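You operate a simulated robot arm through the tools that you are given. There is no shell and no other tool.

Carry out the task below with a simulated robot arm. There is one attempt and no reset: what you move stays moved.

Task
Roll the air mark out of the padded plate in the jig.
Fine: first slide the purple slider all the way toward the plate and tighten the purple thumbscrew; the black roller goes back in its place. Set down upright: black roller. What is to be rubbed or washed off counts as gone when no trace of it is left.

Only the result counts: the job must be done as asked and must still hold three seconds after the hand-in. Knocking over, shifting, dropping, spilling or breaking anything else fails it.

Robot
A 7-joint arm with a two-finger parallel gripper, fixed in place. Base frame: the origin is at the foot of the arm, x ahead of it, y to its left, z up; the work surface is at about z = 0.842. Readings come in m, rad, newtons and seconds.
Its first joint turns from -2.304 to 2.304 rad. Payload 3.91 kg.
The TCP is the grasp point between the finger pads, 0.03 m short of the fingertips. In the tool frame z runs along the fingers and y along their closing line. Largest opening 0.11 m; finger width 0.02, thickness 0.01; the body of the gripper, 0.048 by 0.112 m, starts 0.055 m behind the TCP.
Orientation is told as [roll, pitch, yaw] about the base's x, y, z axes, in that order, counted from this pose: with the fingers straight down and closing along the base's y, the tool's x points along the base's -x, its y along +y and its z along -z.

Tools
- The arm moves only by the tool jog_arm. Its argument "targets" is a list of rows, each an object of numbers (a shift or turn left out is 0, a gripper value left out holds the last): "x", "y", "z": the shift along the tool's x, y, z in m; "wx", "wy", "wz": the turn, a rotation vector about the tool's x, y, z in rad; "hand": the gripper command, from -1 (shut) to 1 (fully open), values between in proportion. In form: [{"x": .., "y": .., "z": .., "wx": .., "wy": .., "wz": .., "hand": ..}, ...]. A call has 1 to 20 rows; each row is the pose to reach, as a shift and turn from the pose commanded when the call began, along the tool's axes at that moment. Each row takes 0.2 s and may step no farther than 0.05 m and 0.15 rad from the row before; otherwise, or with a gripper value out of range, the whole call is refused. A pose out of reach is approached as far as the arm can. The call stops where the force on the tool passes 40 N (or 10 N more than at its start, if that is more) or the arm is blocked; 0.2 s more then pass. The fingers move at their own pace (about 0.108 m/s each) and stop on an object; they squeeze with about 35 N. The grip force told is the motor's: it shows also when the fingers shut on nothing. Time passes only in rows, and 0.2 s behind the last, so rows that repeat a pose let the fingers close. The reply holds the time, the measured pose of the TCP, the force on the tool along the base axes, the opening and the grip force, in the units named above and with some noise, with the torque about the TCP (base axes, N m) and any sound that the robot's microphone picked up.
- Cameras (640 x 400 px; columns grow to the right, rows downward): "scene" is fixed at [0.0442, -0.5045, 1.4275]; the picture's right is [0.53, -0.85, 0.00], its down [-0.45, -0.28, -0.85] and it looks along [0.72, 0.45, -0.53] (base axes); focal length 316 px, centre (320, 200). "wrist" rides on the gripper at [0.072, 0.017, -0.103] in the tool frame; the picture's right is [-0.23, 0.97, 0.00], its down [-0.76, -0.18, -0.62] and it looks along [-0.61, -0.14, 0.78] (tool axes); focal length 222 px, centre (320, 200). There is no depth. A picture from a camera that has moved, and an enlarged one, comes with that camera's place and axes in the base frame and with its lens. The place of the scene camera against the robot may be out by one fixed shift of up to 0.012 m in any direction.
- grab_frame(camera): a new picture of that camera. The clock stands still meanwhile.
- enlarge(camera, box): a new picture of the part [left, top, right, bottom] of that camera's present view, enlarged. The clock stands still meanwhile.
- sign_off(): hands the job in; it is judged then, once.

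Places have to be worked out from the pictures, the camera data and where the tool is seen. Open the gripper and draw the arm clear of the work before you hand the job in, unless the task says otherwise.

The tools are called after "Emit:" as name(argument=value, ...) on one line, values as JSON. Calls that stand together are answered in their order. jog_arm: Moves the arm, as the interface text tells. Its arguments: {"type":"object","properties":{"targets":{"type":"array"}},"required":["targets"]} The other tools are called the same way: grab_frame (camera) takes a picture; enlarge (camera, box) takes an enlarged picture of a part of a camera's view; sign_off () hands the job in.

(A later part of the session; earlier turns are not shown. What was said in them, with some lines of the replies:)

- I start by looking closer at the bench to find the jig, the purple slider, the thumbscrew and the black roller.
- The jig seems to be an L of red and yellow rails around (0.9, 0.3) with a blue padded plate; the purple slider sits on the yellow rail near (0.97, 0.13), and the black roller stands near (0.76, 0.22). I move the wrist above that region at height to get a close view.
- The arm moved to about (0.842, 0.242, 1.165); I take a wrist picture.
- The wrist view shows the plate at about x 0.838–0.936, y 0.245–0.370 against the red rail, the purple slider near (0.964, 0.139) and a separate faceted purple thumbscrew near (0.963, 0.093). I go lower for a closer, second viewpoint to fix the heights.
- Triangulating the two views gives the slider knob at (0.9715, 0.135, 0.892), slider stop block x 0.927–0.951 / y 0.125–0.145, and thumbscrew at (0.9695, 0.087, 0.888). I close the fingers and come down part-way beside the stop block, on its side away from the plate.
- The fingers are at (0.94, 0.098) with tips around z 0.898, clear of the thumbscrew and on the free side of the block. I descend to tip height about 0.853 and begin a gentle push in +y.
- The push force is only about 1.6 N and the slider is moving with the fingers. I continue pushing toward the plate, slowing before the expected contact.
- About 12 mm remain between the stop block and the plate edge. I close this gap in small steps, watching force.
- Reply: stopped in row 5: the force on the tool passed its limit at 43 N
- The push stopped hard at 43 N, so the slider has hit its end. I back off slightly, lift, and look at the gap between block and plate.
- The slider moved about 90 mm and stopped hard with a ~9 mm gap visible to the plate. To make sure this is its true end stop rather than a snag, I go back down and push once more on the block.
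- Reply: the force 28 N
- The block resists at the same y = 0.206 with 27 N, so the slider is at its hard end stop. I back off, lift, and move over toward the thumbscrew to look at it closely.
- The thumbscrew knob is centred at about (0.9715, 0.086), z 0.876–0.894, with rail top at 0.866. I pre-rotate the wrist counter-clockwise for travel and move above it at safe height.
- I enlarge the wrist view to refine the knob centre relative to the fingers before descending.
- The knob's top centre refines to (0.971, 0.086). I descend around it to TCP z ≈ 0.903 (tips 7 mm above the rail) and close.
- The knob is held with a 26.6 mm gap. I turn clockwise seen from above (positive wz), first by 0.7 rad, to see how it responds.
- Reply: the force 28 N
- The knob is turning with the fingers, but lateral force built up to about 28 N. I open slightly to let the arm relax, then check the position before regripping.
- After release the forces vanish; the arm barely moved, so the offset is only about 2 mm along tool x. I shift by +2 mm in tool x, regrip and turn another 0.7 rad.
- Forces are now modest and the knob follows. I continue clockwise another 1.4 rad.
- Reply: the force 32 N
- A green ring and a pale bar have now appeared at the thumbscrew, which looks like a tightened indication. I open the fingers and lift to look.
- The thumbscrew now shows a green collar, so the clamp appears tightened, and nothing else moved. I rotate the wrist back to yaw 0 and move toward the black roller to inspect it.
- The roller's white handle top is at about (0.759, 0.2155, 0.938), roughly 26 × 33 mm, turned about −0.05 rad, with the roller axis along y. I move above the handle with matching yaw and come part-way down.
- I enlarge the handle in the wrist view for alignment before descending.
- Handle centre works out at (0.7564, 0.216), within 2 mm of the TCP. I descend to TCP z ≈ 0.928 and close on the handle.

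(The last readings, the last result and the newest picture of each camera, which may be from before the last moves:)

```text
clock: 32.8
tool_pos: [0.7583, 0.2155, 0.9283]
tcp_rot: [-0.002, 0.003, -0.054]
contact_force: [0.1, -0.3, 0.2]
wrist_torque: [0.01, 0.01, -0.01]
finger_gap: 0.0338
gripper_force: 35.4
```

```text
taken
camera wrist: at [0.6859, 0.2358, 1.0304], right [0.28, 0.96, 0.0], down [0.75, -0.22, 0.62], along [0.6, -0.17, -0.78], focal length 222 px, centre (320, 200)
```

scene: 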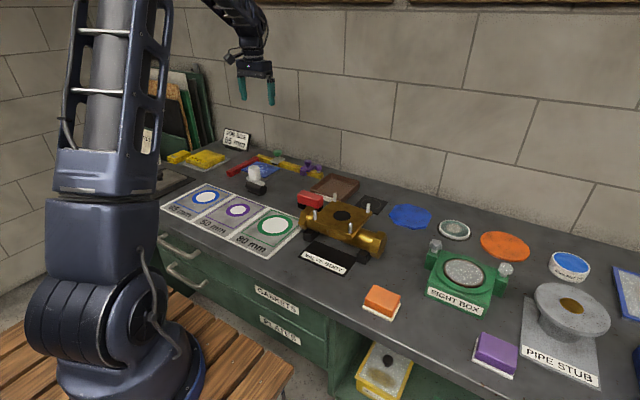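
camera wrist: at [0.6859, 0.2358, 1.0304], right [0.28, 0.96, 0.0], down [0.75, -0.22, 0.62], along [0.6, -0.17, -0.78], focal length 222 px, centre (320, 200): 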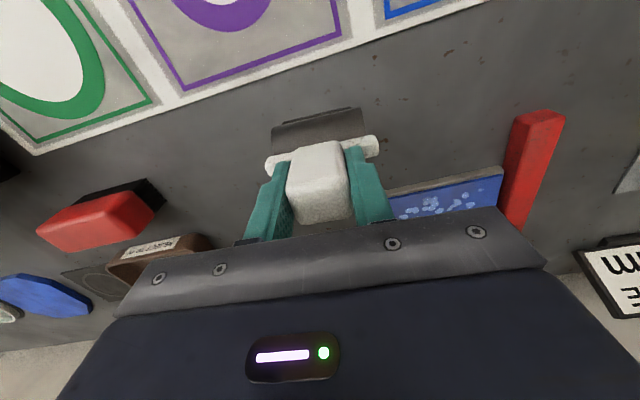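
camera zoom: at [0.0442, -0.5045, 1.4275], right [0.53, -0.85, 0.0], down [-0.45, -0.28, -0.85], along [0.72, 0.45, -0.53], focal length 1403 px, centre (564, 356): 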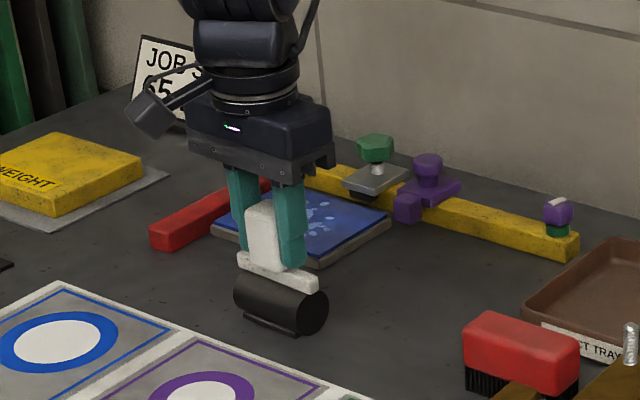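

The handle is gripped (33.8 mm). I note this pose as the roller's place — TCP about (0.757, 0.215, 0.928), yaw −0.054 — and lift it straight up 6 cm to look beneath.

Emit:
jog_arm(targets=[{"z": -0.005}, {"z": -0.015}, {"z": -0.03}, {"z": -0.045}, {"z": -0.06}, {"z": -0.06}])

Emit:
enlarge(camera="scene", box=[210, 120, 320, 210])

Emit:
enlarge(camera="wrist", box=[240, 60, 420, 230])

```text
clock: 34.2
tool_pos: [0.7568, 0.2144, 0.9889]
tcp_rot: [0.0, 0.0, -0.055]
contact_force: [0.0, -0.1, -1.1]
wrist_torque: [0.01, 0.01, 0.02]
finger_gap: 0.0339
gripper_force: 34.9
```

```text
4.44 times, centred on (265, 165) of scene
camera zoom: at [0.0442, -0.5045, 1.4275], right [0.53, -0.85, 0.0], down [-0.45, -0.28, -0.85], along [0.72, 0.45, -0.53], focal length 1403 px, centre (564, 356)
```

zoom: 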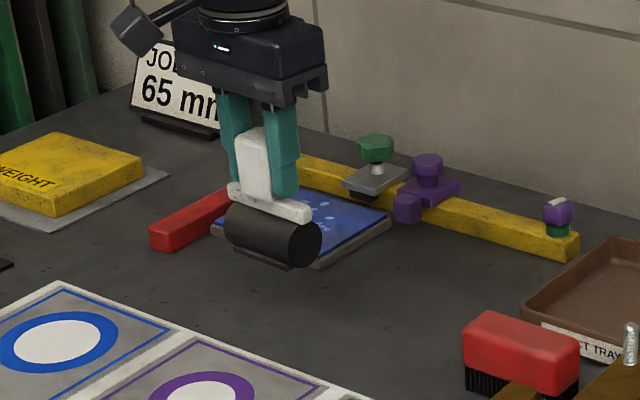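

```text
2.35 times, centred on (330, 145) of wrist
camera zoom: at [0.6862, 0.2362, 1.091], right [0.28, 0.96, 0.0], down [0.75, -0.22, 0.62], along [0.6, -0.17, -0.78], focal length 523 px, centre (296, 329)
```

zoom: 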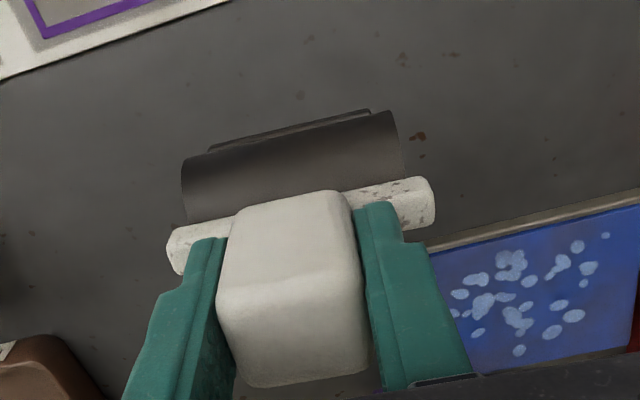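

The flat foot is part of the roller, and the table beneath shows no stand, so "its place" is just where it stood. I carry it, squaring the yaw to 0, to above the plate at about (0.875, 0.290).

Emit:
jog_arm(targets=[{"x": -0.019, "y": 0.0137, "wz": -0.01}, {"x": -0.038, "y": 0.0273, "wz": -0.02}, {"x": -0.057, "y": 0.041, "wz": -0.03}, {"x": -0.076, "y": 0.0546, "wz": -0.04}, {"x": -0.095, "y": 0.0683, "wz": -0.05}, {"x": -0.1137, "y": 0.0819, "wz": -0.055}, {"x": -0.1137, "y": 0.0819, "wz": -0.055}])

Emit:
grab_frame(camera="wrist")

Emit:
enlarge(camera="scene", box=[210, 110, 320, 200])

```text
clock: 35.8
tool_pos: [0.873, 0.2898, 0.9885]
tcp_rot: [0.0, 0.002, 0.001]
contact_force: [0.9, -0.2, -1.7]
wrist_torque: [0.0, -0.01, -0.01]
finger_gap: 0.0334
gripper_force: 35.5
```

```text
taken
camera wrist: at [0.8011, 0.3075, 1.0915], right [0.23, 0.97, 0.0], down [0.76, -0.18, 0.62], along [0.61, -0.14, -0.78], focal length 222 px, centre (320, 200)
```

wrist: 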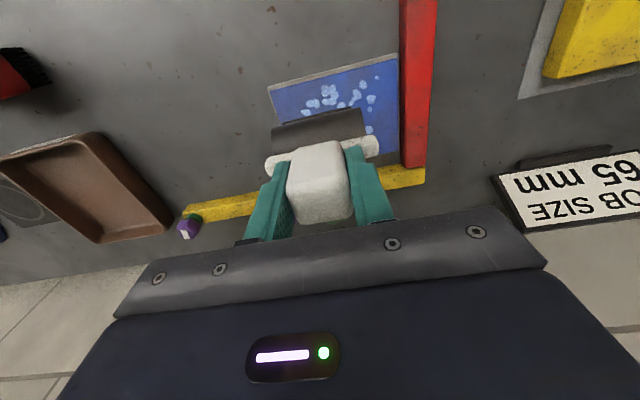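

```text
4.44 times, centred on (265, 155) of scene
camera zoom: at [0.0442, -0.5045, 1.4275], right [0.53, -0.85, 0.0], down [-0.45, -0.28, -0.85], along [0.72, 0.45, -0.53], focal length 1403 px, centre (564, 400)
```

zoom: 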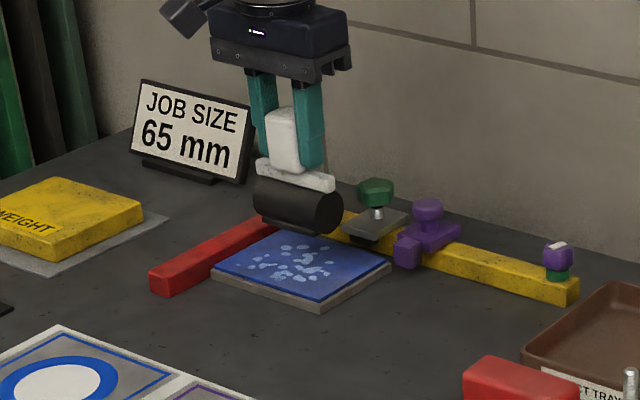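

I enlarge the plate view to refine the pad corners, marks and red rail relative to the roller.

Emit:
enlarge(camera="wrist", box=[255, 40, 435, 170])

```text
3.08 times, centred on (345, 105) of wrist
camera zoom: at [0.8011, 0.3075, 1.0915], right [0.23, 0.97, 0.0], down [0.76, -0.18, 0.62], along [0.61, -0.14, -0.78], focal length 684 px, centre (243, 492)
```

zoom: 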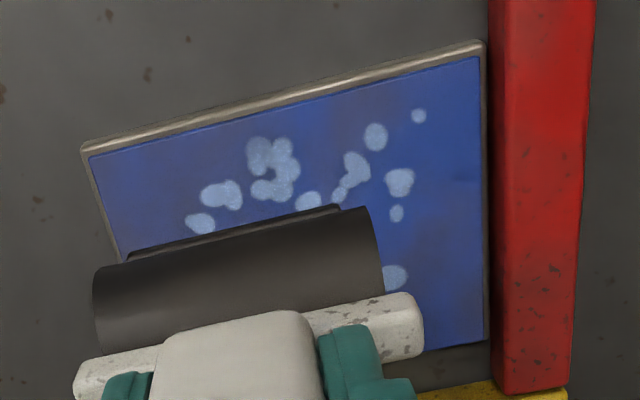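

Pad spans x 0.841–0.936, y 0.248–0.369, marks x 0.848–0.925, y 0.268–0.354. I lower the roller toward the pad, stopping just above expected contact (TCP z ≈ 0.944).

Emit:
jog_arm(targets=[{"z": 0.015}, {"z": 0.03}, {"z": 0.038}, {"z": 0.042}, {"z": 0.044}, {"z": 0.044}])

Emit:
enlarge(camera="scene", box=[230, 130, 320, 190])

```text
clock: 37.2
tool_pos: [0.8757, 0.2881, 0.9446]
tcp_rot: [0.0, 0.003, 0.002]
contact_force: [0.1, -0.6, -1.9]
wrist_torque: [0.02, 0.0, -0.01]
finger_gap: 0.0337
gripper_force: 34.6
```

```text
6.67 times, centred on (275, 160) of scene
camera zoom: at [0.0442, -0.5045, 1.4275], right [0.53, -0.85, 0.0], down [-0.45, -0.28, -0.85], along [0.72, 0.45, -0.53], focal length 2104 px, centre (620, 467)
```

zoom: 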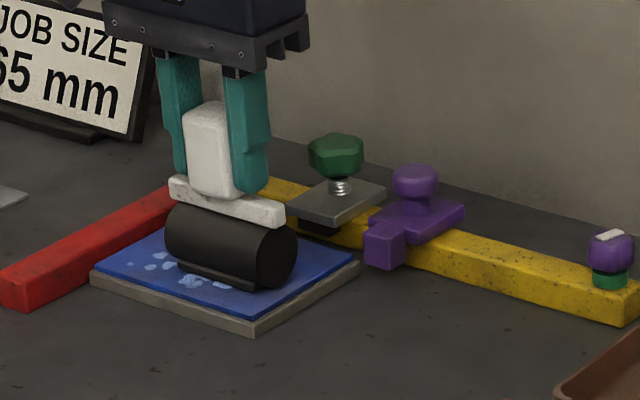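

No contact yet (force −1.9 N is just the roller's weight). I lower in 1 mm steps to find contact.

Emit:
jog_arm(targets=[{"z": 0.001}, {"z": 0.002}, {"z": 0.002}])

```text
clock: 38.0
tool_pos: [0.8751, 0.2898, 0.9418]
tcp_rot: [0.001, 0.002, 0.002]
contact_force: [0.9, -1.5, -1.0]
wrist_torque: [0.01, -0.01, 0.0]
finger_gap: 0.0335
gripper_force: 35.3
```

Emit:
jog_arm(targets=[{"z": 0.001}, {"z": 0.002}, {"z": 0.002}])

```text
clock: 38.8
tool_pos: [0.875, 0.2908, 0.942]
tcp_rot: [0.001, -0.002, 0.0]
contact_force: [2.2, -3.8, 14.3]
wrist_torque: [-0.27, -0.11, 0.02]
finger_gap: 0.0335
gripper_force: 35.3
```

Contact made: +14 N at TCP z ≈ 0.941. I now roll along x, forward to about 0.908 and back to 0.845, with that pressure.

Emit:
jog_arm(targets=[{"x": -0.006}, {"x": -0.012}, {"x": -0.018}, {"x": -0.024}, {"x": -0.03}, {"x": -0.033}, {"x": -0.027}, {"x": -0.021}, {"x": -0.015}, {"x": -0.009}, {"x": -0.003}, {"x": 0.003}, {"x": 0.009}, {"x": 0.015}, {"x": 0.021}, {"x": 0.027}, {"x": 0.03}])

Emit:
enlarge(camera="scene", box=[230, 130, 320, 190])

Emit:
enlarge(camera="wrist", box=[255, 40, 435, 200])

```text
clock: 42.4
tool_pos: [0.8458, 0.2899, 0.9416]
tcp_rot: [0.0, 0.001, 0.001]
contact_force: [2.5, -0.4, 9.7]
wrist_torque: [0.03, -0.2, 0.03]
finger_gap: 0.0336
gripper_force: 35.3
```

```text
6.67 times, centred on (275, 160) of scene
camera zoom: at [0.0442, -0.5045, 1.4275], right [0.53, -0.85, 0.0], down [-0.45, -0.28, -0.85], along [0.72, 0.45, -0.53], focal length 2104 px, centre (620, 467)
```

zoom: 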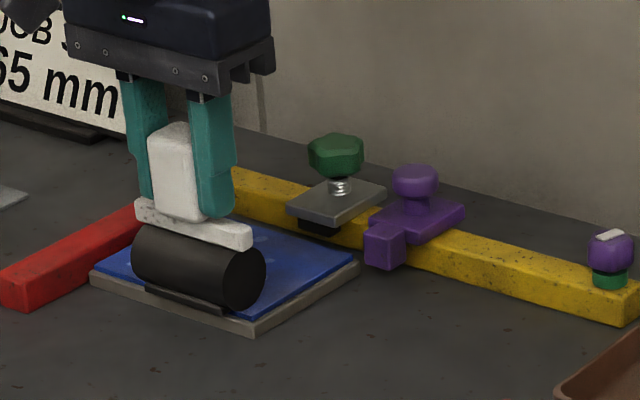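

```text
2.50 times, centred on (345, 120) of wrist
camera zoom: at [0.7726, 0.3065, 1.0431], right [0.23, 0.97, 0.0], down [0.76, -0.18, 0.62], along [0.61, -0.14, -0.78], focal length 555 px, centre (258, 400)
```

zoom: 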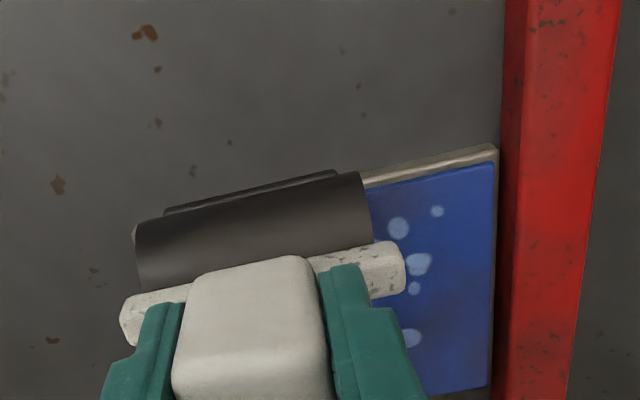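

The pass wiped the marks it covered. I lift 6 mm, shift to y ≈ 0.328 (clear of the red rail), lower again and roll the second strip forward and back.

Emit:
jog_arm(targets=[{"z": -0.006}, {"y": 0.019, "z": -0.006}, {"y": 0.038, "z": -0.006}, {"y": 0.038, "z": -0.002}, {"y": 0.038, "z": 0.0}, {"x": -0.009, "y": 0.038}, {"x": -0.018, "y": 0.038}, {"x": -0.027, "y": 0.038}, {"x": -0.036, "y": 0.038}, {"x": -0.045, "y": 0.038}, {"x": -0.054, "y": 0.038}, {"x": -0.062, "y": 0.038}, {"x": -0.054, "y": 0.038}, {"x": -0.045, "y": 0.038}, {"x": -0.036, "y": 0.038}, {"x": -0.027, "y": 0.038}, {"x": -0.018, "y": 0.038}, {"x": -0.009, "y": 0.038}, {"x": 0.0, "y": 0.038}])

Emit:
enlarge(camera="scene", box=[230, 130, 320, 190])

Emit:
enlarge(camera="wrist", box=[255, 40, 435, 200])

```text
clock: 46.4
tool_pos: [0.8448, 0.3273, 0.9424]
tcp_rot: [-0.001, 0.002, 0.002]
contact_force: [-0.5, -0.3, -0.9]
wrist_torque: [-0.02, 0.04, 0.05]
finger_gap: 0.0333
gripper_force: 34.6
```

```text
6.67 times, centred on (275, 160) of scene
camera zoom: at [0.0442, -0.5045, 1.4275], right [0.53, -0.85, 0.0], down [-0.45, -0.28, -0.85], along [0.72, 0.45, -0.53], focal length 2104 px, centre (620, 467)
```

zoom: 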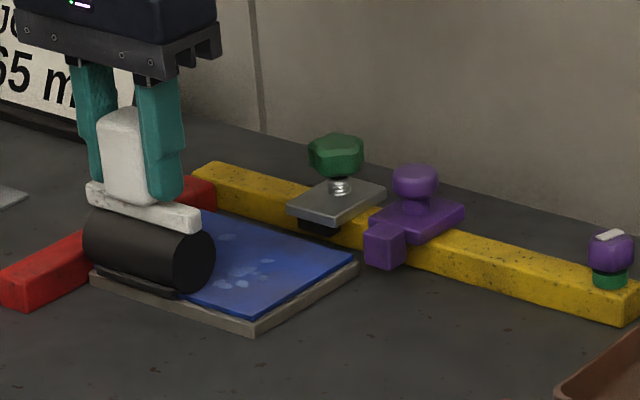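

```text
2.50 times, centred on (345, 120) of wrist
camera zoom: at [0.7726, 0.3447, 1.044], right [0.23, 0.97, 0.0], down [0.76, -0.18, 0.62], along [0.61, -0.14, -0.78], focal length 555 px, centre (258, 400)
```

zoom: 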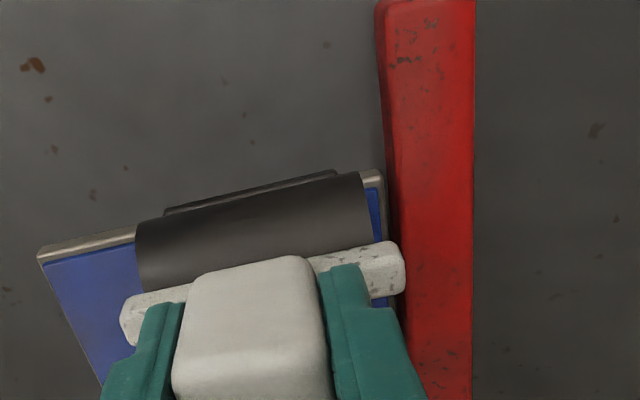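

The roller has lost contact on this strip (force −0.9 N) and faint marks remain. I lower in small steps until pressing again.

Emit:
jog_arm(targets=[{"z": 0.001}, {"z": 0.002}, {"z": 0.002}])

```text
clock: 47.2
tool_pos: [0.8452, 0.3286, 0.94]
tcp_rot: [0.002, 0.0, 0.002]
contact_force: [-0.1, -1.9, 11.9]
wrist_torque: [-0.16, 0.09, -0.01]
finger_gap: 0.0338
gripper_force: 34.6
```

Contact is back at +12 N. I add half a millimetre and roll this strip forward and back.

Emit:
jog_arm(targets=[{"z": 0.0005}, {"x": -0.008, "z": 0.0005}, {"x": -0.016, "z": 0.0005}, {"x": -0.024, "z": 0.0005}, {"x": -0.032, "z": 0.0005}, {"x": -0.04, "z": 0.0005}, {"x": -0.048, "z": 0.0005}, {"x": -0.056, "z": 0.0005}, {"x": -0.063, "z": 0.0005}])

Emit:
enlarge(camera="wrist", box=[255, 20, 435, 180])

Emit:
enlarge(camera="scene", box=[230, 130, 320, 190])

```text
clock: 49.2
tool_pos: [0.9073, 0.3305, 0.9381]
tcp_rot: [0.0, 0.002, 0.001]
contact_force: [-3.8, 0.8, 14.0]
wrist_torque: [0.02, 0.09, 0.0]
finger_gap: 0.0336
gripper_force: 34.3
```

```text
2.50 times, centred on (345, 100) of wrist
camera zoom: at [0.8351, 0.3457, 1.0415], right [0.23, 0.97, 0.0], down [0.76, -0.18, 0.62], along [0.61, -0.14, -0.78], focal length 555 px, centre (258, 450)
```

zoom: 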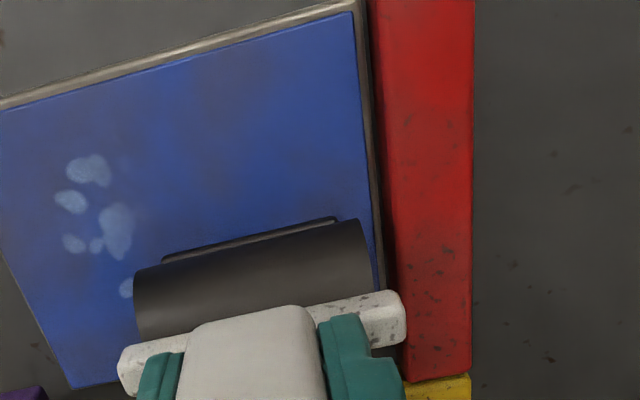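

```text
6.67 times, centred on (275, 160) of scene
camera zoom: at [0.0442, -0.5045, 1.4275], right [0.53, -0.85, 0.0], down [-0.45, -0.28, -0.85], along [0.72, 0.45, -0.53], focal length 2104 px, centre (620, 467)
```

zoom: 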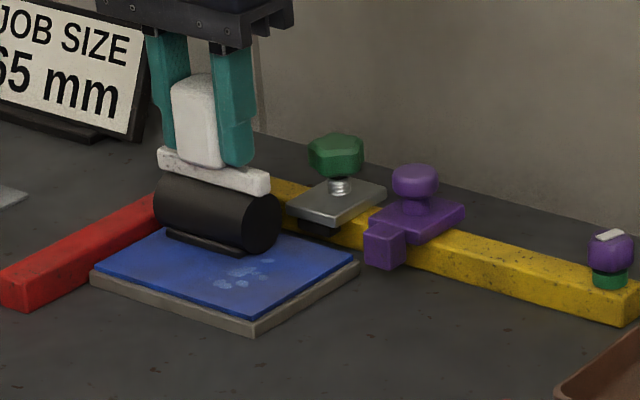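

Strip B is clean behind the roller; the remaining marks sit at y 0.27–0.29, x 0.858–0.902. I lift, shift to y ≈ 0.284, and lower back to the pad.

Emit:
jog_arm(targets=[{"z": -0.006}, {"x": 0.002, "y": -0.02, "z": -0.006}, {"x": 0.003, "y": -0.04, "z": -0.006}, {"x": 0.003, "y": -0.046, "z": -0.006}, {"x": 0.003, "y": -0.046, "z": -0.002}, {"x": 0.003, "y": -0.046, "z": 0.0}, {"x": 0.003, "y": -0.046, "z": 0.0}])

Emit:
enlarge(camera="scene", box=[230, 130, 320, 190])

```text
clock: 50.8
tool_pos: [0.9042, 0.2823, 0.9396]
tcp_rot: [-0.002, -0.004, 0.0]
contact_force: [-3.8, -0.7, 19.8]
wrist_torque: [-0.16, 0.08, -0.02]
finger_gap: 0.0336
gripper_force: 34.8
```

```text
6.67 times, centred on (275, 160) of scene
camera zoom: at [0.0442, -0.5045, 1.4275], right [0.53, -0.85, 0.0], down [-0.45, -0.28, -0.85], along [0.72, 0.45, -0.53], focal length 2104 px, centre (620, 467)
```

zoom: 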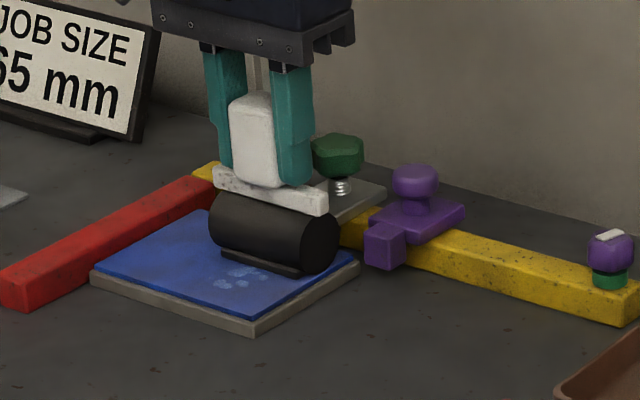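

Pressing with about 20 N here. I roll back to x ≈ 0.848 and forward again to 0.904.

Emit:
jog_arm(targets=[{"x": 0.007}, {"x": 0.014}, {"x": 0.021}, {"x": 0.028}, {"x": 0.035}, {"x": 0.042}, {"x": 0.049}, {"x": 0.056}, {"x": 0.049}, {"x": 0.042}, {"x": 0.035}, {"x": 0.028}, {"x": 0.021}, {"x": 0.014}, {"x": 0.007}, {"x": 0.0}])

Emit:
enlarge(camera="wrist", box=[255, 20, 435, 180])

Emit:
enlarge(camera="scene", box=[230, 130, 320, 190])

```text
clock: 54.2
tool_pos: [0.906, 0.2821, 0.9378]
tcp_rot: [0.001, -0.001, -0.001]
contact_force: [-5.7, 0.4, 16.3]
wrist_torque: [-0.01, 0.47, 0.01]
finger_gap: 0.0339
gripper_force: 34.8
```

```text
2.50 times, centred on (345, 100) of wrist
camera zoom: at [0.8331, 0.2991, 1.0406], right [0.23, 0.97, 0.0], down [0.76, -0.18, 0.62], along [0.61, -0.14, -0.78], focal length 555 px, centre (258, 450)
```

zoom: 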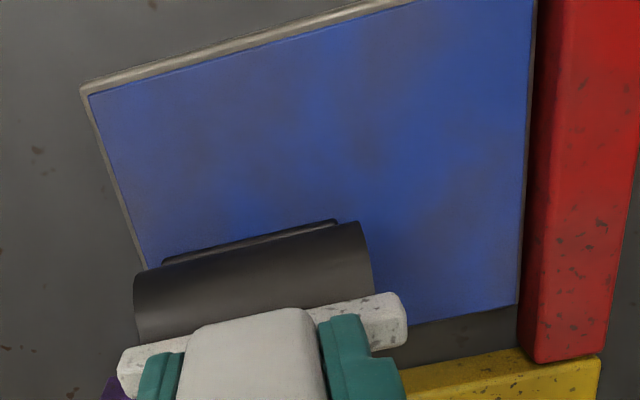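

```text
6.67 times, centred on (275, 160) of scene
camera zoom: at [0.0442, -0.5045, 1.4275], right [0.53, -0.85, 0.0], down [-0.45, -0.28, -0.85], along [0.72, 0.45, -0.53], focal length 2104 px, centre (620, 467)
```

zoom: 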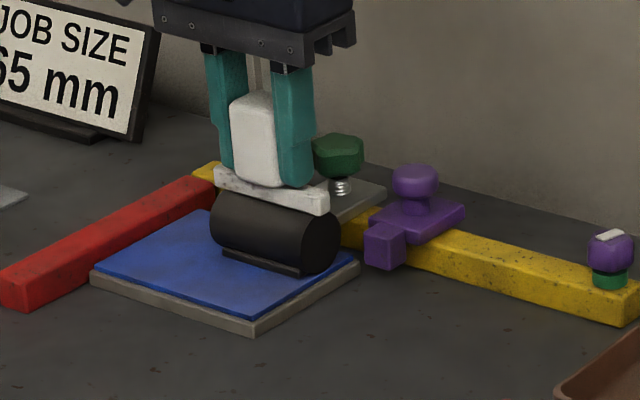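

The visible pad is clean. I lift the roller and carry it back over its place so both cameras can see the whole pad, including the far strip.

Emit:
jog_arm(targets=[{"z": -0.01}, {"z": -0.03}, {"x": 0.02, "y": -0.005, "z": -0.05}, {"x": 0.05, "y": -0.02, "z": -0.06}, {"x": 0.085, "y": -0.04, "z": -0.06}, {"x": 0.12, "y": -0.055, "z": -0.06}, {"x": 0.147, "y": -0.068, "z": -0.06, "wz": 0.03}, {"x": 0.147, "y": -0.068, "z": -0.06, "wz": 0.055}])

Emit:
enlarge(camera="scene", box=[220, 130, 320, 200])

Emit:
grab_frame(camera="wrist")

```text
clock: 56.0
tool_pos: [0.7588, 0.2147, 0.9991]
tcp_rot: [-0.002, 0.002, -0.054]
contact_force: [0.4, 1.5, -1.9]
wrist_torque: [0.02, 0.01, -0.02]
finger_gap: 0.0336
gripper_force: 35.1
```

```text
5.71 times, centred on (270, 165) of scene
camera zoom: at [0.0442, -0.5045, 1.4275], right [0.53, -0.85, 0.0], down [-0.45, -0.28, -0.85], along [0.72, 0.45, -0.53], focal length 1804 px, centre (606, 400)
```

zoom: 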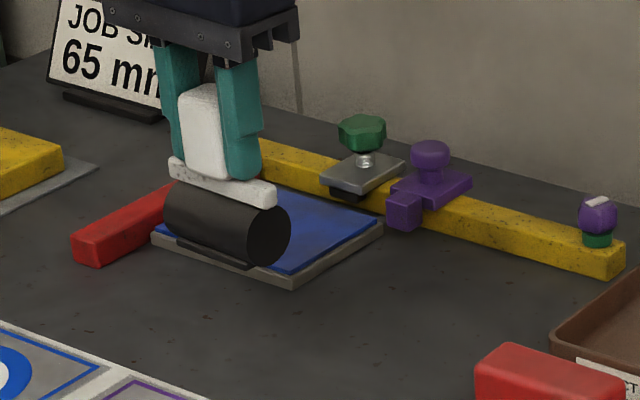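

```text
taken
camera wrist: at [0.6857, 0.2365, 1.102], right [0.28, 0.96, 0.0], down [0.75, -0.22, 0.62], along [0.6, -0.17, -0.78], focal length 222 px, centre (320, 200)
```

wrist: 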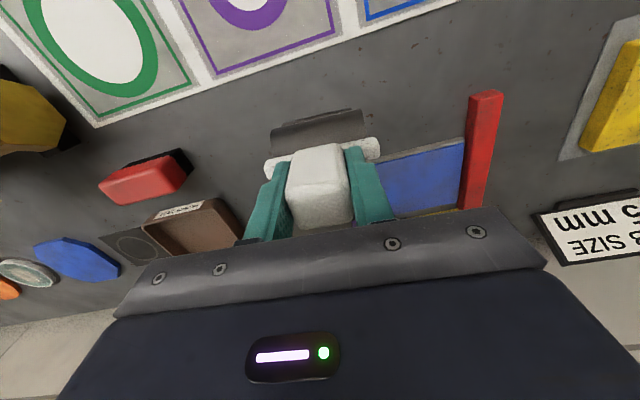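

The roller blocks the view from both cameras here. I raise it and swing over to about (0.92, 0.20, 1.06) so the wrist camera looks down onto the whole pad.

Emit:
jog_arm(targets=[{"x": -0.02, "z": -0.03}, {"x": -0.055, "y": -0.001, "z": -0.06}, {"x": -0.095, "y": -0.003, "z": -0.06}, {"x": -0.13, "y": -0.004, "z": -0.06}, {"x": -0.1636, "y": -0.0055, "z": -0.06}, {"x": -0.1636, "y": -0.0055, "z": -0.06}])

Emit:
grab_frame(camera="wrist")

Emit:
enlarge(camera="wrist", box=[340, 0, 520, 160])

Emit:
enlarge(camera="scene", box=[230, 130, 320, 190])

```text
clock: 57.4
tool_pos: [0.9225, 0.2021, 1.0583]
tcp_rot: [0.001, 0.001, -0.056]
contact_force: [-0.2, 0.1, -0.7]
wrist_torque: [0.01, -0.03, 0.0]
finger_gap: 0.0339
gripper_force: 34.9
```

```text
taken
camera wrist: at [0.8516, 0.223, 1.1599], right [0.28, 0.96, 0.0], down [0.75, -0.22, 0.62], along [0.6, -0.17, -0.78], focal length 222 px, centre (320, 200)
```

wrist: 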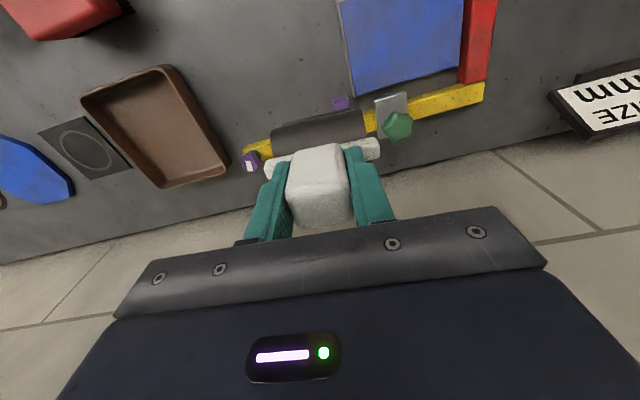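

```text
2.50 times, centred on (430, 80) of wrist
camera zoom: at [0.8516, 0.223, 1.1599], right [0.28, 0.96, 0.0], down [0.75, -0.22, 0.62], along [0.6, -0.17, -0.78], focal length 555 px, centre (45, 500)
```

zoom: 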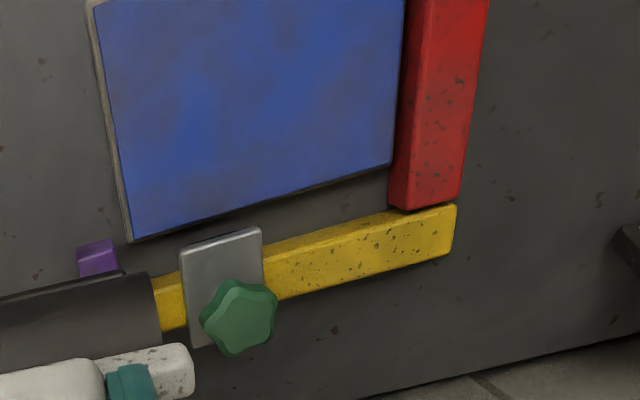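

```text
6.67 times, centred on (275, 160) of scene
camera zoom: at [0.0442, -0.5045, 1.4275], right [0.53, -0.85, 0.0], down [-0.45, -0.28, -0.85], along [0.72, 0.45, -0.53], focal length 2104 px, centre (620, 467)
```

zoom: 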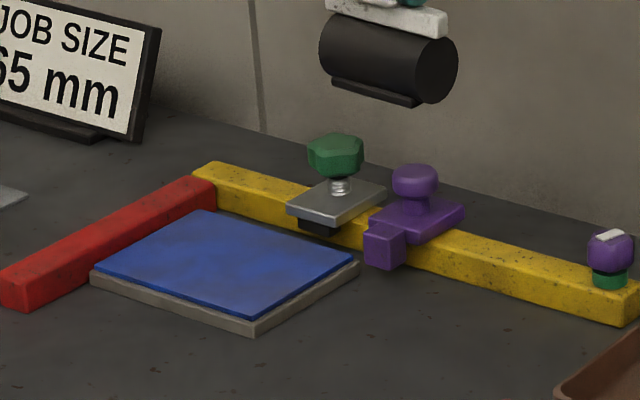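

The whole pad looks clean from both cameras. I zoom in tighter to check for any faint trace.

Emit:
enlarge(camera="wrist", box=[335, 0, 475, 100])

Emit:
enlarge(camera="scene", box=[240, 155, 285, 182])

```text
4.00 times, centred on (405, 50) of wrist
camera zoom: at [0.8516, 0.223, 1.1599], right [0.28, 0.96, 0.0], down [0.75, -0.22, 0.62], along [0.6, -0.17, -0.78], focal length 888 px, centre (-20, 800)
```

zoom: 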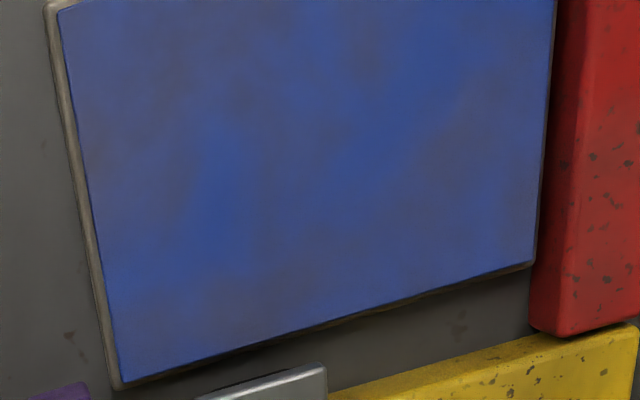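

```text
14.22 times, centred on (262, 168) of scene
camera zoom: at [0.0442, -0.5045, 1.4275], right [0.53, -0.85, 0.0], down [-0.45, -0.28, -0.85], along [0.72, 0.45, -0.53], focal length 4490 px, centre (1138, 648)
```

zoom: 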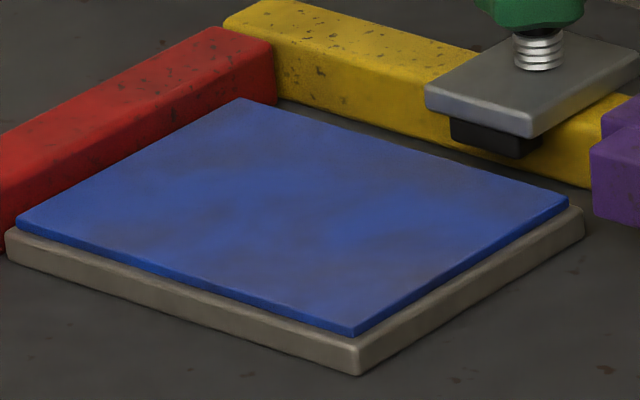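

No trace is left, and the plate, slider and thumbscrew are where they should be. I carry the roller back above its original spot and descend to just above the table.

Emit:
jog_arm(targets=[{"x": 0.04, "y": 0.001}, {"x": 0.08, "y": 0.002}, {"x": 0.12, "y": 0.003}, {"x": 0.15, "y": 0.0037}, {"x": 0.1662, "y": 0.0037}, {"x": 0.1662, "y": 0.0037, "z": 0.04}, {"x": 0.1662, "y": 0.0037, "z": 0.08}, {"x": 0.1662, "y": 0.0037, "z": 0.11}, {"x": 0.1662, "y": 0.0037, "z": 0.122}, {"x": 0.1662, "y": 0.0037, "z": 0.126}, {"x": 0.1662, "y": 0.0037, "z": 0.126}])

Emit:
enlarge(camera="scene", box=[210, 140, 310, 210])

Emit:
grab_frame(camera="wrist")

```text
clock: 59.8
tool_pos: [0.7573, 0.2142, 0.9317]
tcp_rot: [0.001, 0.003, -0.055]
contact_force: [0.3, -0.9, -1.8]
wrist_torque: [-0.01, -0.01, 0.0]
finger_gap: 0.0337
gripper_force: 35.0
```

```text
5.71 times, centred on (260, 175) of scene
camera zoom: at [0.0442, -0.5045, 1.4275], right [0.53, -0.85, 0.0], down [-0.45, -0.28, -0.85], along [0.72, 0.45, -0.53], focal length 1804 px, centre (663, 343)
```

zoom: 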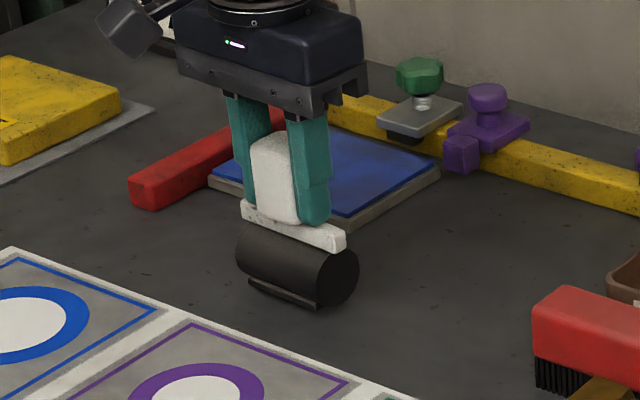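

```text
taken
camera wrist: at [0.685, 0.2351, 1.0347], right [0.28, 0.96, 0.0], down [0.75, -0.22, 0.62], along [0.6, -0.17, -0.78], focal length 222 px, centre (320, 200)
```

wrist: 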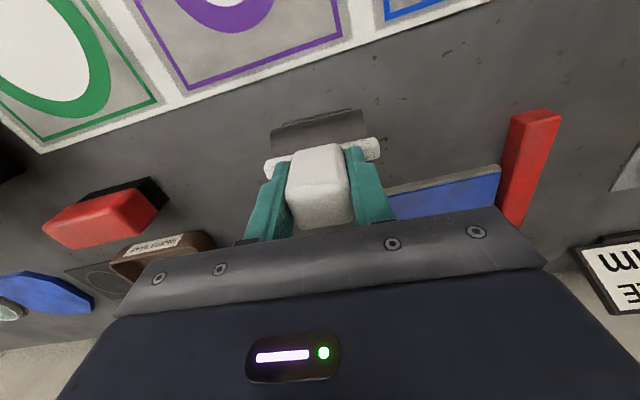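

The roller is about 4 mm above its original height, within 1 mm laterally. I lower in 1 mm steps until it rests.

Emit:
jog_arm(targets=[{"x": -0.001, "y": 0.0006, "z": 0.001}, {"x": -0.001, "y": 0.0006, "z": 0.002}, {"x": -0.001, "y": 0.0006, "z": 0.003}, {"x": -0.001, "y": 0.0006, "z": 0.004}, {"x": -0.001, "y": 0.0006, "z": 0.004}])

```text
clock: 61.0
tool_pos: [0.7582, 0.2138, 0.9276]
tcp_rot: [0.001, 0.001, -0.054]
contact_force: [0.3, 0.2, -1.1]
wrist_torque: [0.0, -0.03, 0.01]
finger_gap: 0.0336
gripper_force: 35.2
```

Still hanging (−1.1 N); I keep lowering in half-millimetre steps.

Emit:
jog_arm(targets=[{"z": 0.0005}, {"z": 0.001}, {"z": 0.001}])

Emit:
enlarge(camera="scene", box=[230, 165, 290, 205])

```text
clock: 61.8
tool_pos: [0.7573, 0.2133, 0.9278]
tcp_rot: [0.0, 0.003, -0.055]
contact_force: [0.2, 0.7, -0.7]
wrist_torque: [0.0, -0.04, 0.02]
finger_gap: 0.0335
gripper_force: 35.0
```

```text
10.00 times, centred on (260, 185) of scene
camera zoom: at [0.0442, -0.5045, 1.4275], right [0.53, -0.85, 0.0], down [-0.45, -0.28, -0.85], along [0.72, 0.45, -0.53], focal length 3157 px, centre (920, 350)
```

zoom: 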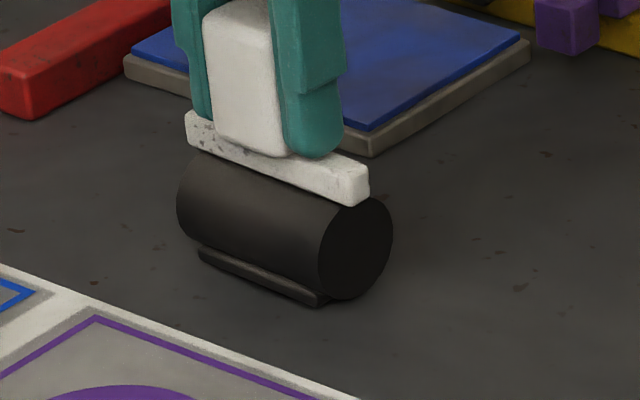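

It looks nearly down; I lower another millimetre and read the force.

Emit:
jog_arm(targets=[{"z": 0.0005}, {"z": 0.001}, {"z": 0.001}])

```text
clock: 62.6
tool_pos: [0.7561, 0.212, 0.9267]
tcp_rot: [0.0, 0.001, -0.054]
contact_force: [0.2, -0.5, -1.2]
wrist_torque: [-0.01, -0.03, 0.03]
finger_gap: 0.0336
gripper_force: 35.1
```

Emit:
jog_arm(targets=[{"z": 0.0005}, {"z": 0.001}, {"z": 0.001}])

Emit:
enlarge(camera="wrist", box=[240, 80, 420, 230])

```text
clock: 63.4
tool_pos: [0.757, 0.2131, 0.925]
tcp_rot: [0.0, 0.002, -0.054]
contact_force: [-0.4, -0.2, -0.6]
wrist_torque: [0.01, -0.02, -0.02]
finger_gap: 0.0337
gripper_force: 34.7
```

```text
2.67 times, centred on (330, 155) of wrist
camera zoom: at [0.6861, 0.234, 1.0279], right [0.28, 0.96, 0.0], down [0.75, -0.22, 0.62], along [0.6, -0.17, -0.78], focal length 592 px, centre (293, 320)
```

zoom: 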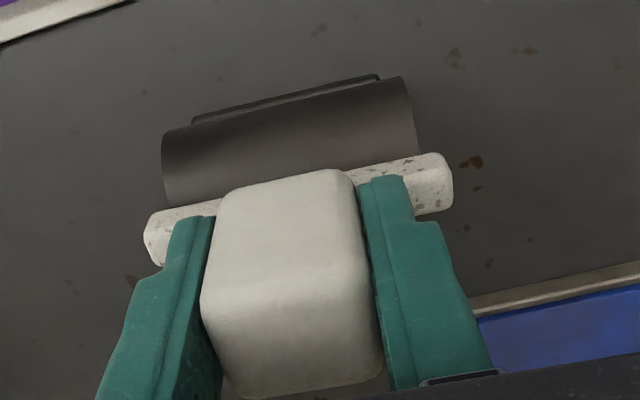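

Force is still only the weight; the roller slid up a few mm in the grip while pressing. I keep lowering.

Emit:
jog_arm(targets=[{"y": 0.001, "z": 0.0005}, {"y": 0.0015, "z": 0.001}, {"y": 0.0015, "z": 0.0015}, {"y": 0.0015, "z": 0.0015}])

```text
clock: 64.4
tool_pos: [0.7576, 0.2137, 0.9246]
tcp_rot: [0.0, 0.0, -0.054]
contact_force: [-0.2, 0.2, 0.4]
wrist_torque: [0.01, -0.04, -0.03]
finger_gap: 0.0337
gripper_force: 35.2
```

Force has gone from −1 to +0.4 N, so the foot is touching the table. One more half-millimetre to confirm.

Emit:
jog_arm(targets=[{"z": 0.0005}, {"z": 0.0007}, {"z": 0.0007}])

Emit:
enlarge(camera="scene", box=[230, 165, 290, 205])

```text
clock: 65.2
tool_pos: [0.7574, 0.2143, 0.9242]
tcp_rot: [0.001, -0.002, -0.052]
contact_force: [1.5, -0.4, 20.0]
wrist_torque: [-0.13, -0.07, -0.03]
finger_gap: 0.0335
gripper_force: 34.5
```

```text
10.00 times, centred on (260, 185) of scene
camera zoom: at [0.0442, -0.5045, 1.4275], right [0.53, -0.85, 0.0], down [-0.45, -0.28, -0.85], along [0.72, 0.45, -0.53], focal length 3157 px, centre (920, 350)
```

zoom: 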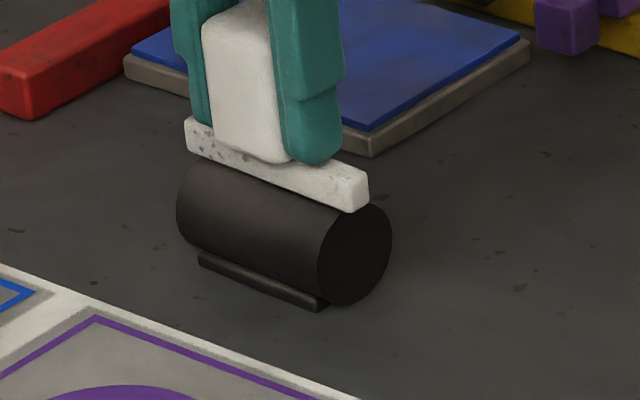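

The roller is firmly on the table (20 N). I relieve the pressure by 0.7 mm, open the fingers, and lift straight up.

Emit:
jog_arm(targets=[{"z": -0.0006}, {"z": -0.0007}, {"z": -0.0007, "hand": -0.25}, {"z": -0.0007, "hand": 0.0}, {"z": -0.0007, "hand": 0.2}, {"z": -0.0007, "hand": 0.2}, {"z": -0.01, "hand": 0.2}, {"z": -0.03, "hand": 0.2}, {"z": -0.06, "hand": 0.2}, {"z": -0.1, "hand": 0.2}, {"z": -0.12, "hand": 0.2}, {"z": -0.12, "hand": 0.2}])

Emit:
enlarge(camera="scene", box=[220, 130, 320, 200])

Emit:
grab_frame(camera="wrist")

```text
clock: 67.8
tool_pos: [0.758, 0.2142, 1.0404]
tcp_rot: [-0.001, 0.001, -0.054]
contact_force: [-0.6, 0.1, 0.5]
wrist_torque: [-0.01, -0.01, 0.0]
finger_gap: 0.0662
gripper_force: 0.0
```

```text
5.71 times, centred on (270, 165) of scene
camera zoom: at [0.0442, -0.5045, 1.4275], right [0.53, -0.85, 0.0], down [-0.45, -0.28, -0.85], along [0.72, 0.45, -0.53], focal length 1804 px, centre (606, 400)
```

zoom: 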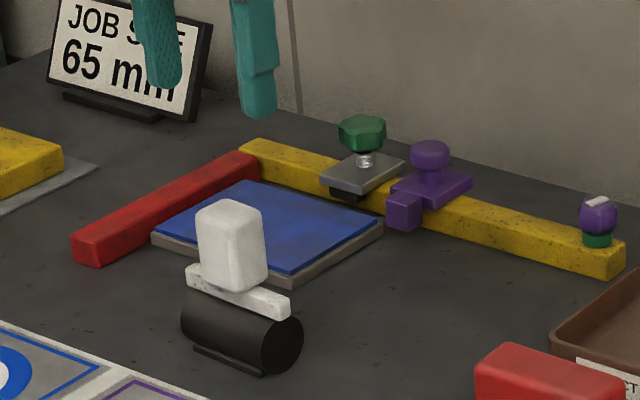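

```text
taken
camera wrist: at [0.6869, 0.2355, 1.1442], right [0.28, 0.96, 0.0], down [0.75, -0.22, 0.62], along [0.6, -0.17, -0.78], focal length 222 px, centre (320, 200)
```

wrist: 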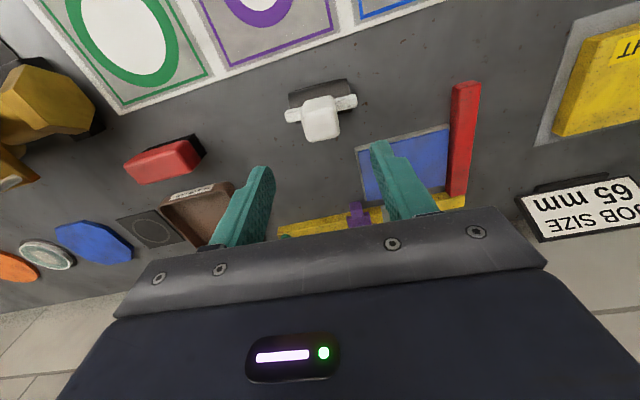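

I compare the roller and jig with the same crop as at the start.

Emit:
enlarge(camera="scene", box=[215, 140, 335, 215])

Emit:
enlarge(camera="wrist", box=[270, 60, 390, 150])

```text
5.33 times, centred on (275, 178) of scene
camera zoom: at [0.0442, -0.5045, 1.4275], right [0.53, -0.85, 0.0], down [-0.45, -0.28, -0.85], along [0.72, 0.45, -0.53], focal length 1684 px, centre (560, 320)
```

zoom: 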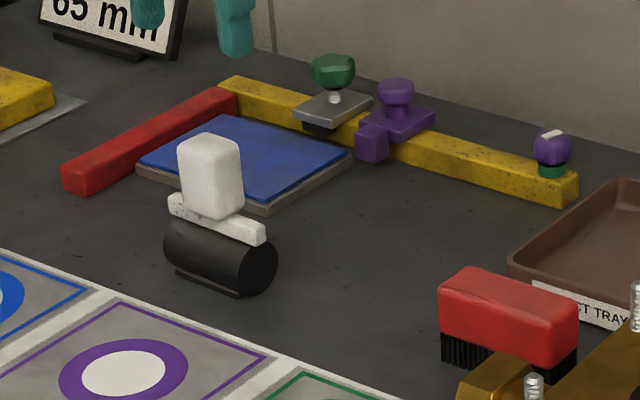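

```text
4.44 times, centred on (330, 105) of wrist
camera zoom: at [0.6869, 0.2355, 1.1442], right [0.28, 0.96, 0.0], down [0.75, -0.22, 0.62], along [0.6, -0.17, -0.78], focal length 987 px, centre (276, 622)
```

zoom: 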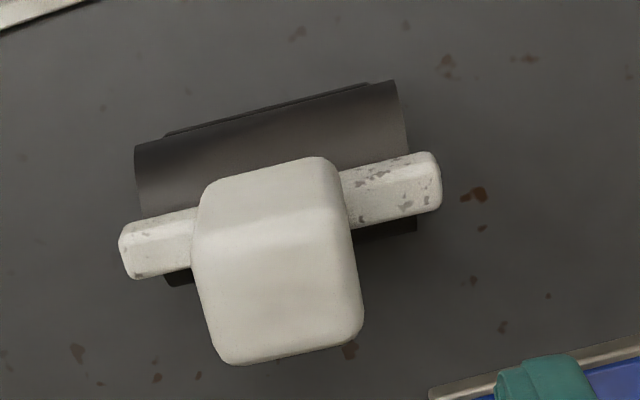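

The roller is back within about a millimetre, upright; pad is clean, plate unmoved, slider at its stop and thumbscrew tight. I open the gripper and draw the arm up and back to its starting area.

Emit:
jog_arm(targets=[{"z": -0.04, "hand": 0.2}, {"z": -0.08, "hand": 0.5}, {"z": -0.12, "hand": 1}, {"x": 0.04, "y": 0.009, "z": -0.127, "hand": 1}, {"x": 0.08, "y": 0.018, "z": -0.127, "hand": 1}, {"x": 0.12, "y": 0.027, "z": -0.127, "hand": 1}, {"x": 0.16, "y": 0.036, "z": -0.127, "hand": 1}, {"x": 0.2, "y": 0.045, "z": -0.127, "hand": 1}, {"x": 0.24, "y": 0.0537, "z": -0.127, "hand": 1}, {"x": 0.24, "y": 0.0537, "z": -0.127, "hand": 1}])

Emit:
grab_frame(camera="scene")

Emit:
enlarge(camera="scene", box=[215, 140, 335, 215])

Emit:
enlarge(camera="scene", box=[270, 150, 340, 195])

```text
clock: 70.0
tool_pos: [0.5206, 0.2798, 1.1691]
tcp_rot: [0.001, 0.0, -0.055]
contact_force: [-0.8, -0.2, 0.0]
wrist_torque: [-0.04, 0.01, -0.01]
finger_gap: 0.1102
gripper_force: 0.0
```

```text
taken
```

scene: 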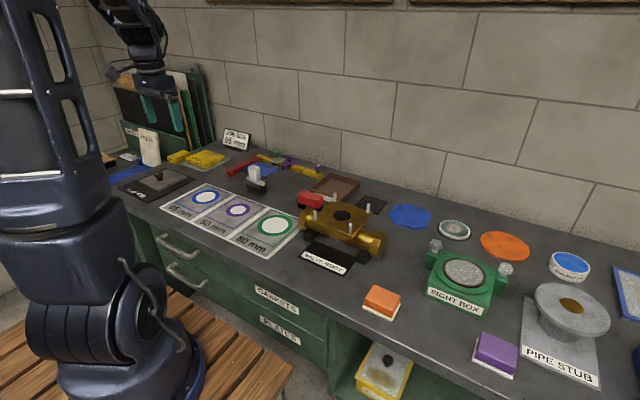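

```text
5.33 times, centred on (275, 178) of scene
camera zoom: at [0.0442, -0.5045, 1.4275], right [0.53, -0.85, 0.0], down [-0.45, -0.28, -0.85], along [0.72, 0.45, -0.53], focal length 1684 px, centre (560, 320)
```

zoom: 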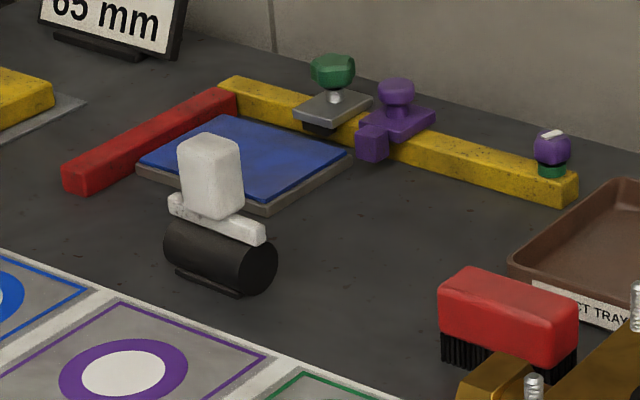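

```text
8.89 times, centred on (305, 172) of scene
camera zoom: at [0.0442, -0.5045, 1.4275], right [0.53, -0.85, 0.0], down [-0.45, -0.28, -0.85], along [0.72, 0.45, -0.53], focal length 2806 px, centre (453, 444)
```

zoom: 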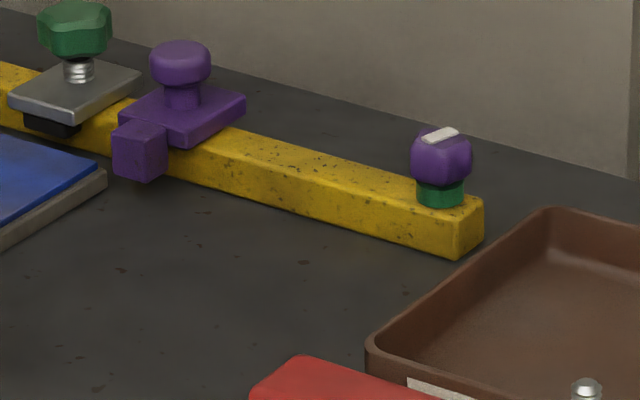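

Everything is in its final state: slider at its stop, thumbscrew showing its green collar, pad free of marks, roller upright in its place, gripper open and arm clear. I hand in the job.

Emit:
sign_off()

```text
The job is handed in.
```

I rolled the air mark out of the padded plate and handed the job in. Close-up pictures from both cameras showed no trace of it.

- **Slider:** I pushed the purple slider about 90 mm toward the plate, until it hit a hard stop. A second push stopped at the same point. A gap of about 9 mm to the plate remains, so I took this as the end of its travel.
- **Thumbscrew:** I turned the purple thumbscrew clockwise by about 2.8 rad. A green collar and a pale bar then appeared on it, which I read as tight; I did not turn it further to test.
- **Rolling:** The mark took several passes, because pressure was too light on part of the first strips.
- **Roller:** The black roller is back upright, within about a millimetre of where it stood.

The plate has not moved, and I saw nothing else moved or knocked over in the pictures. The gripper was open and the arm clear of the work at hand-in.
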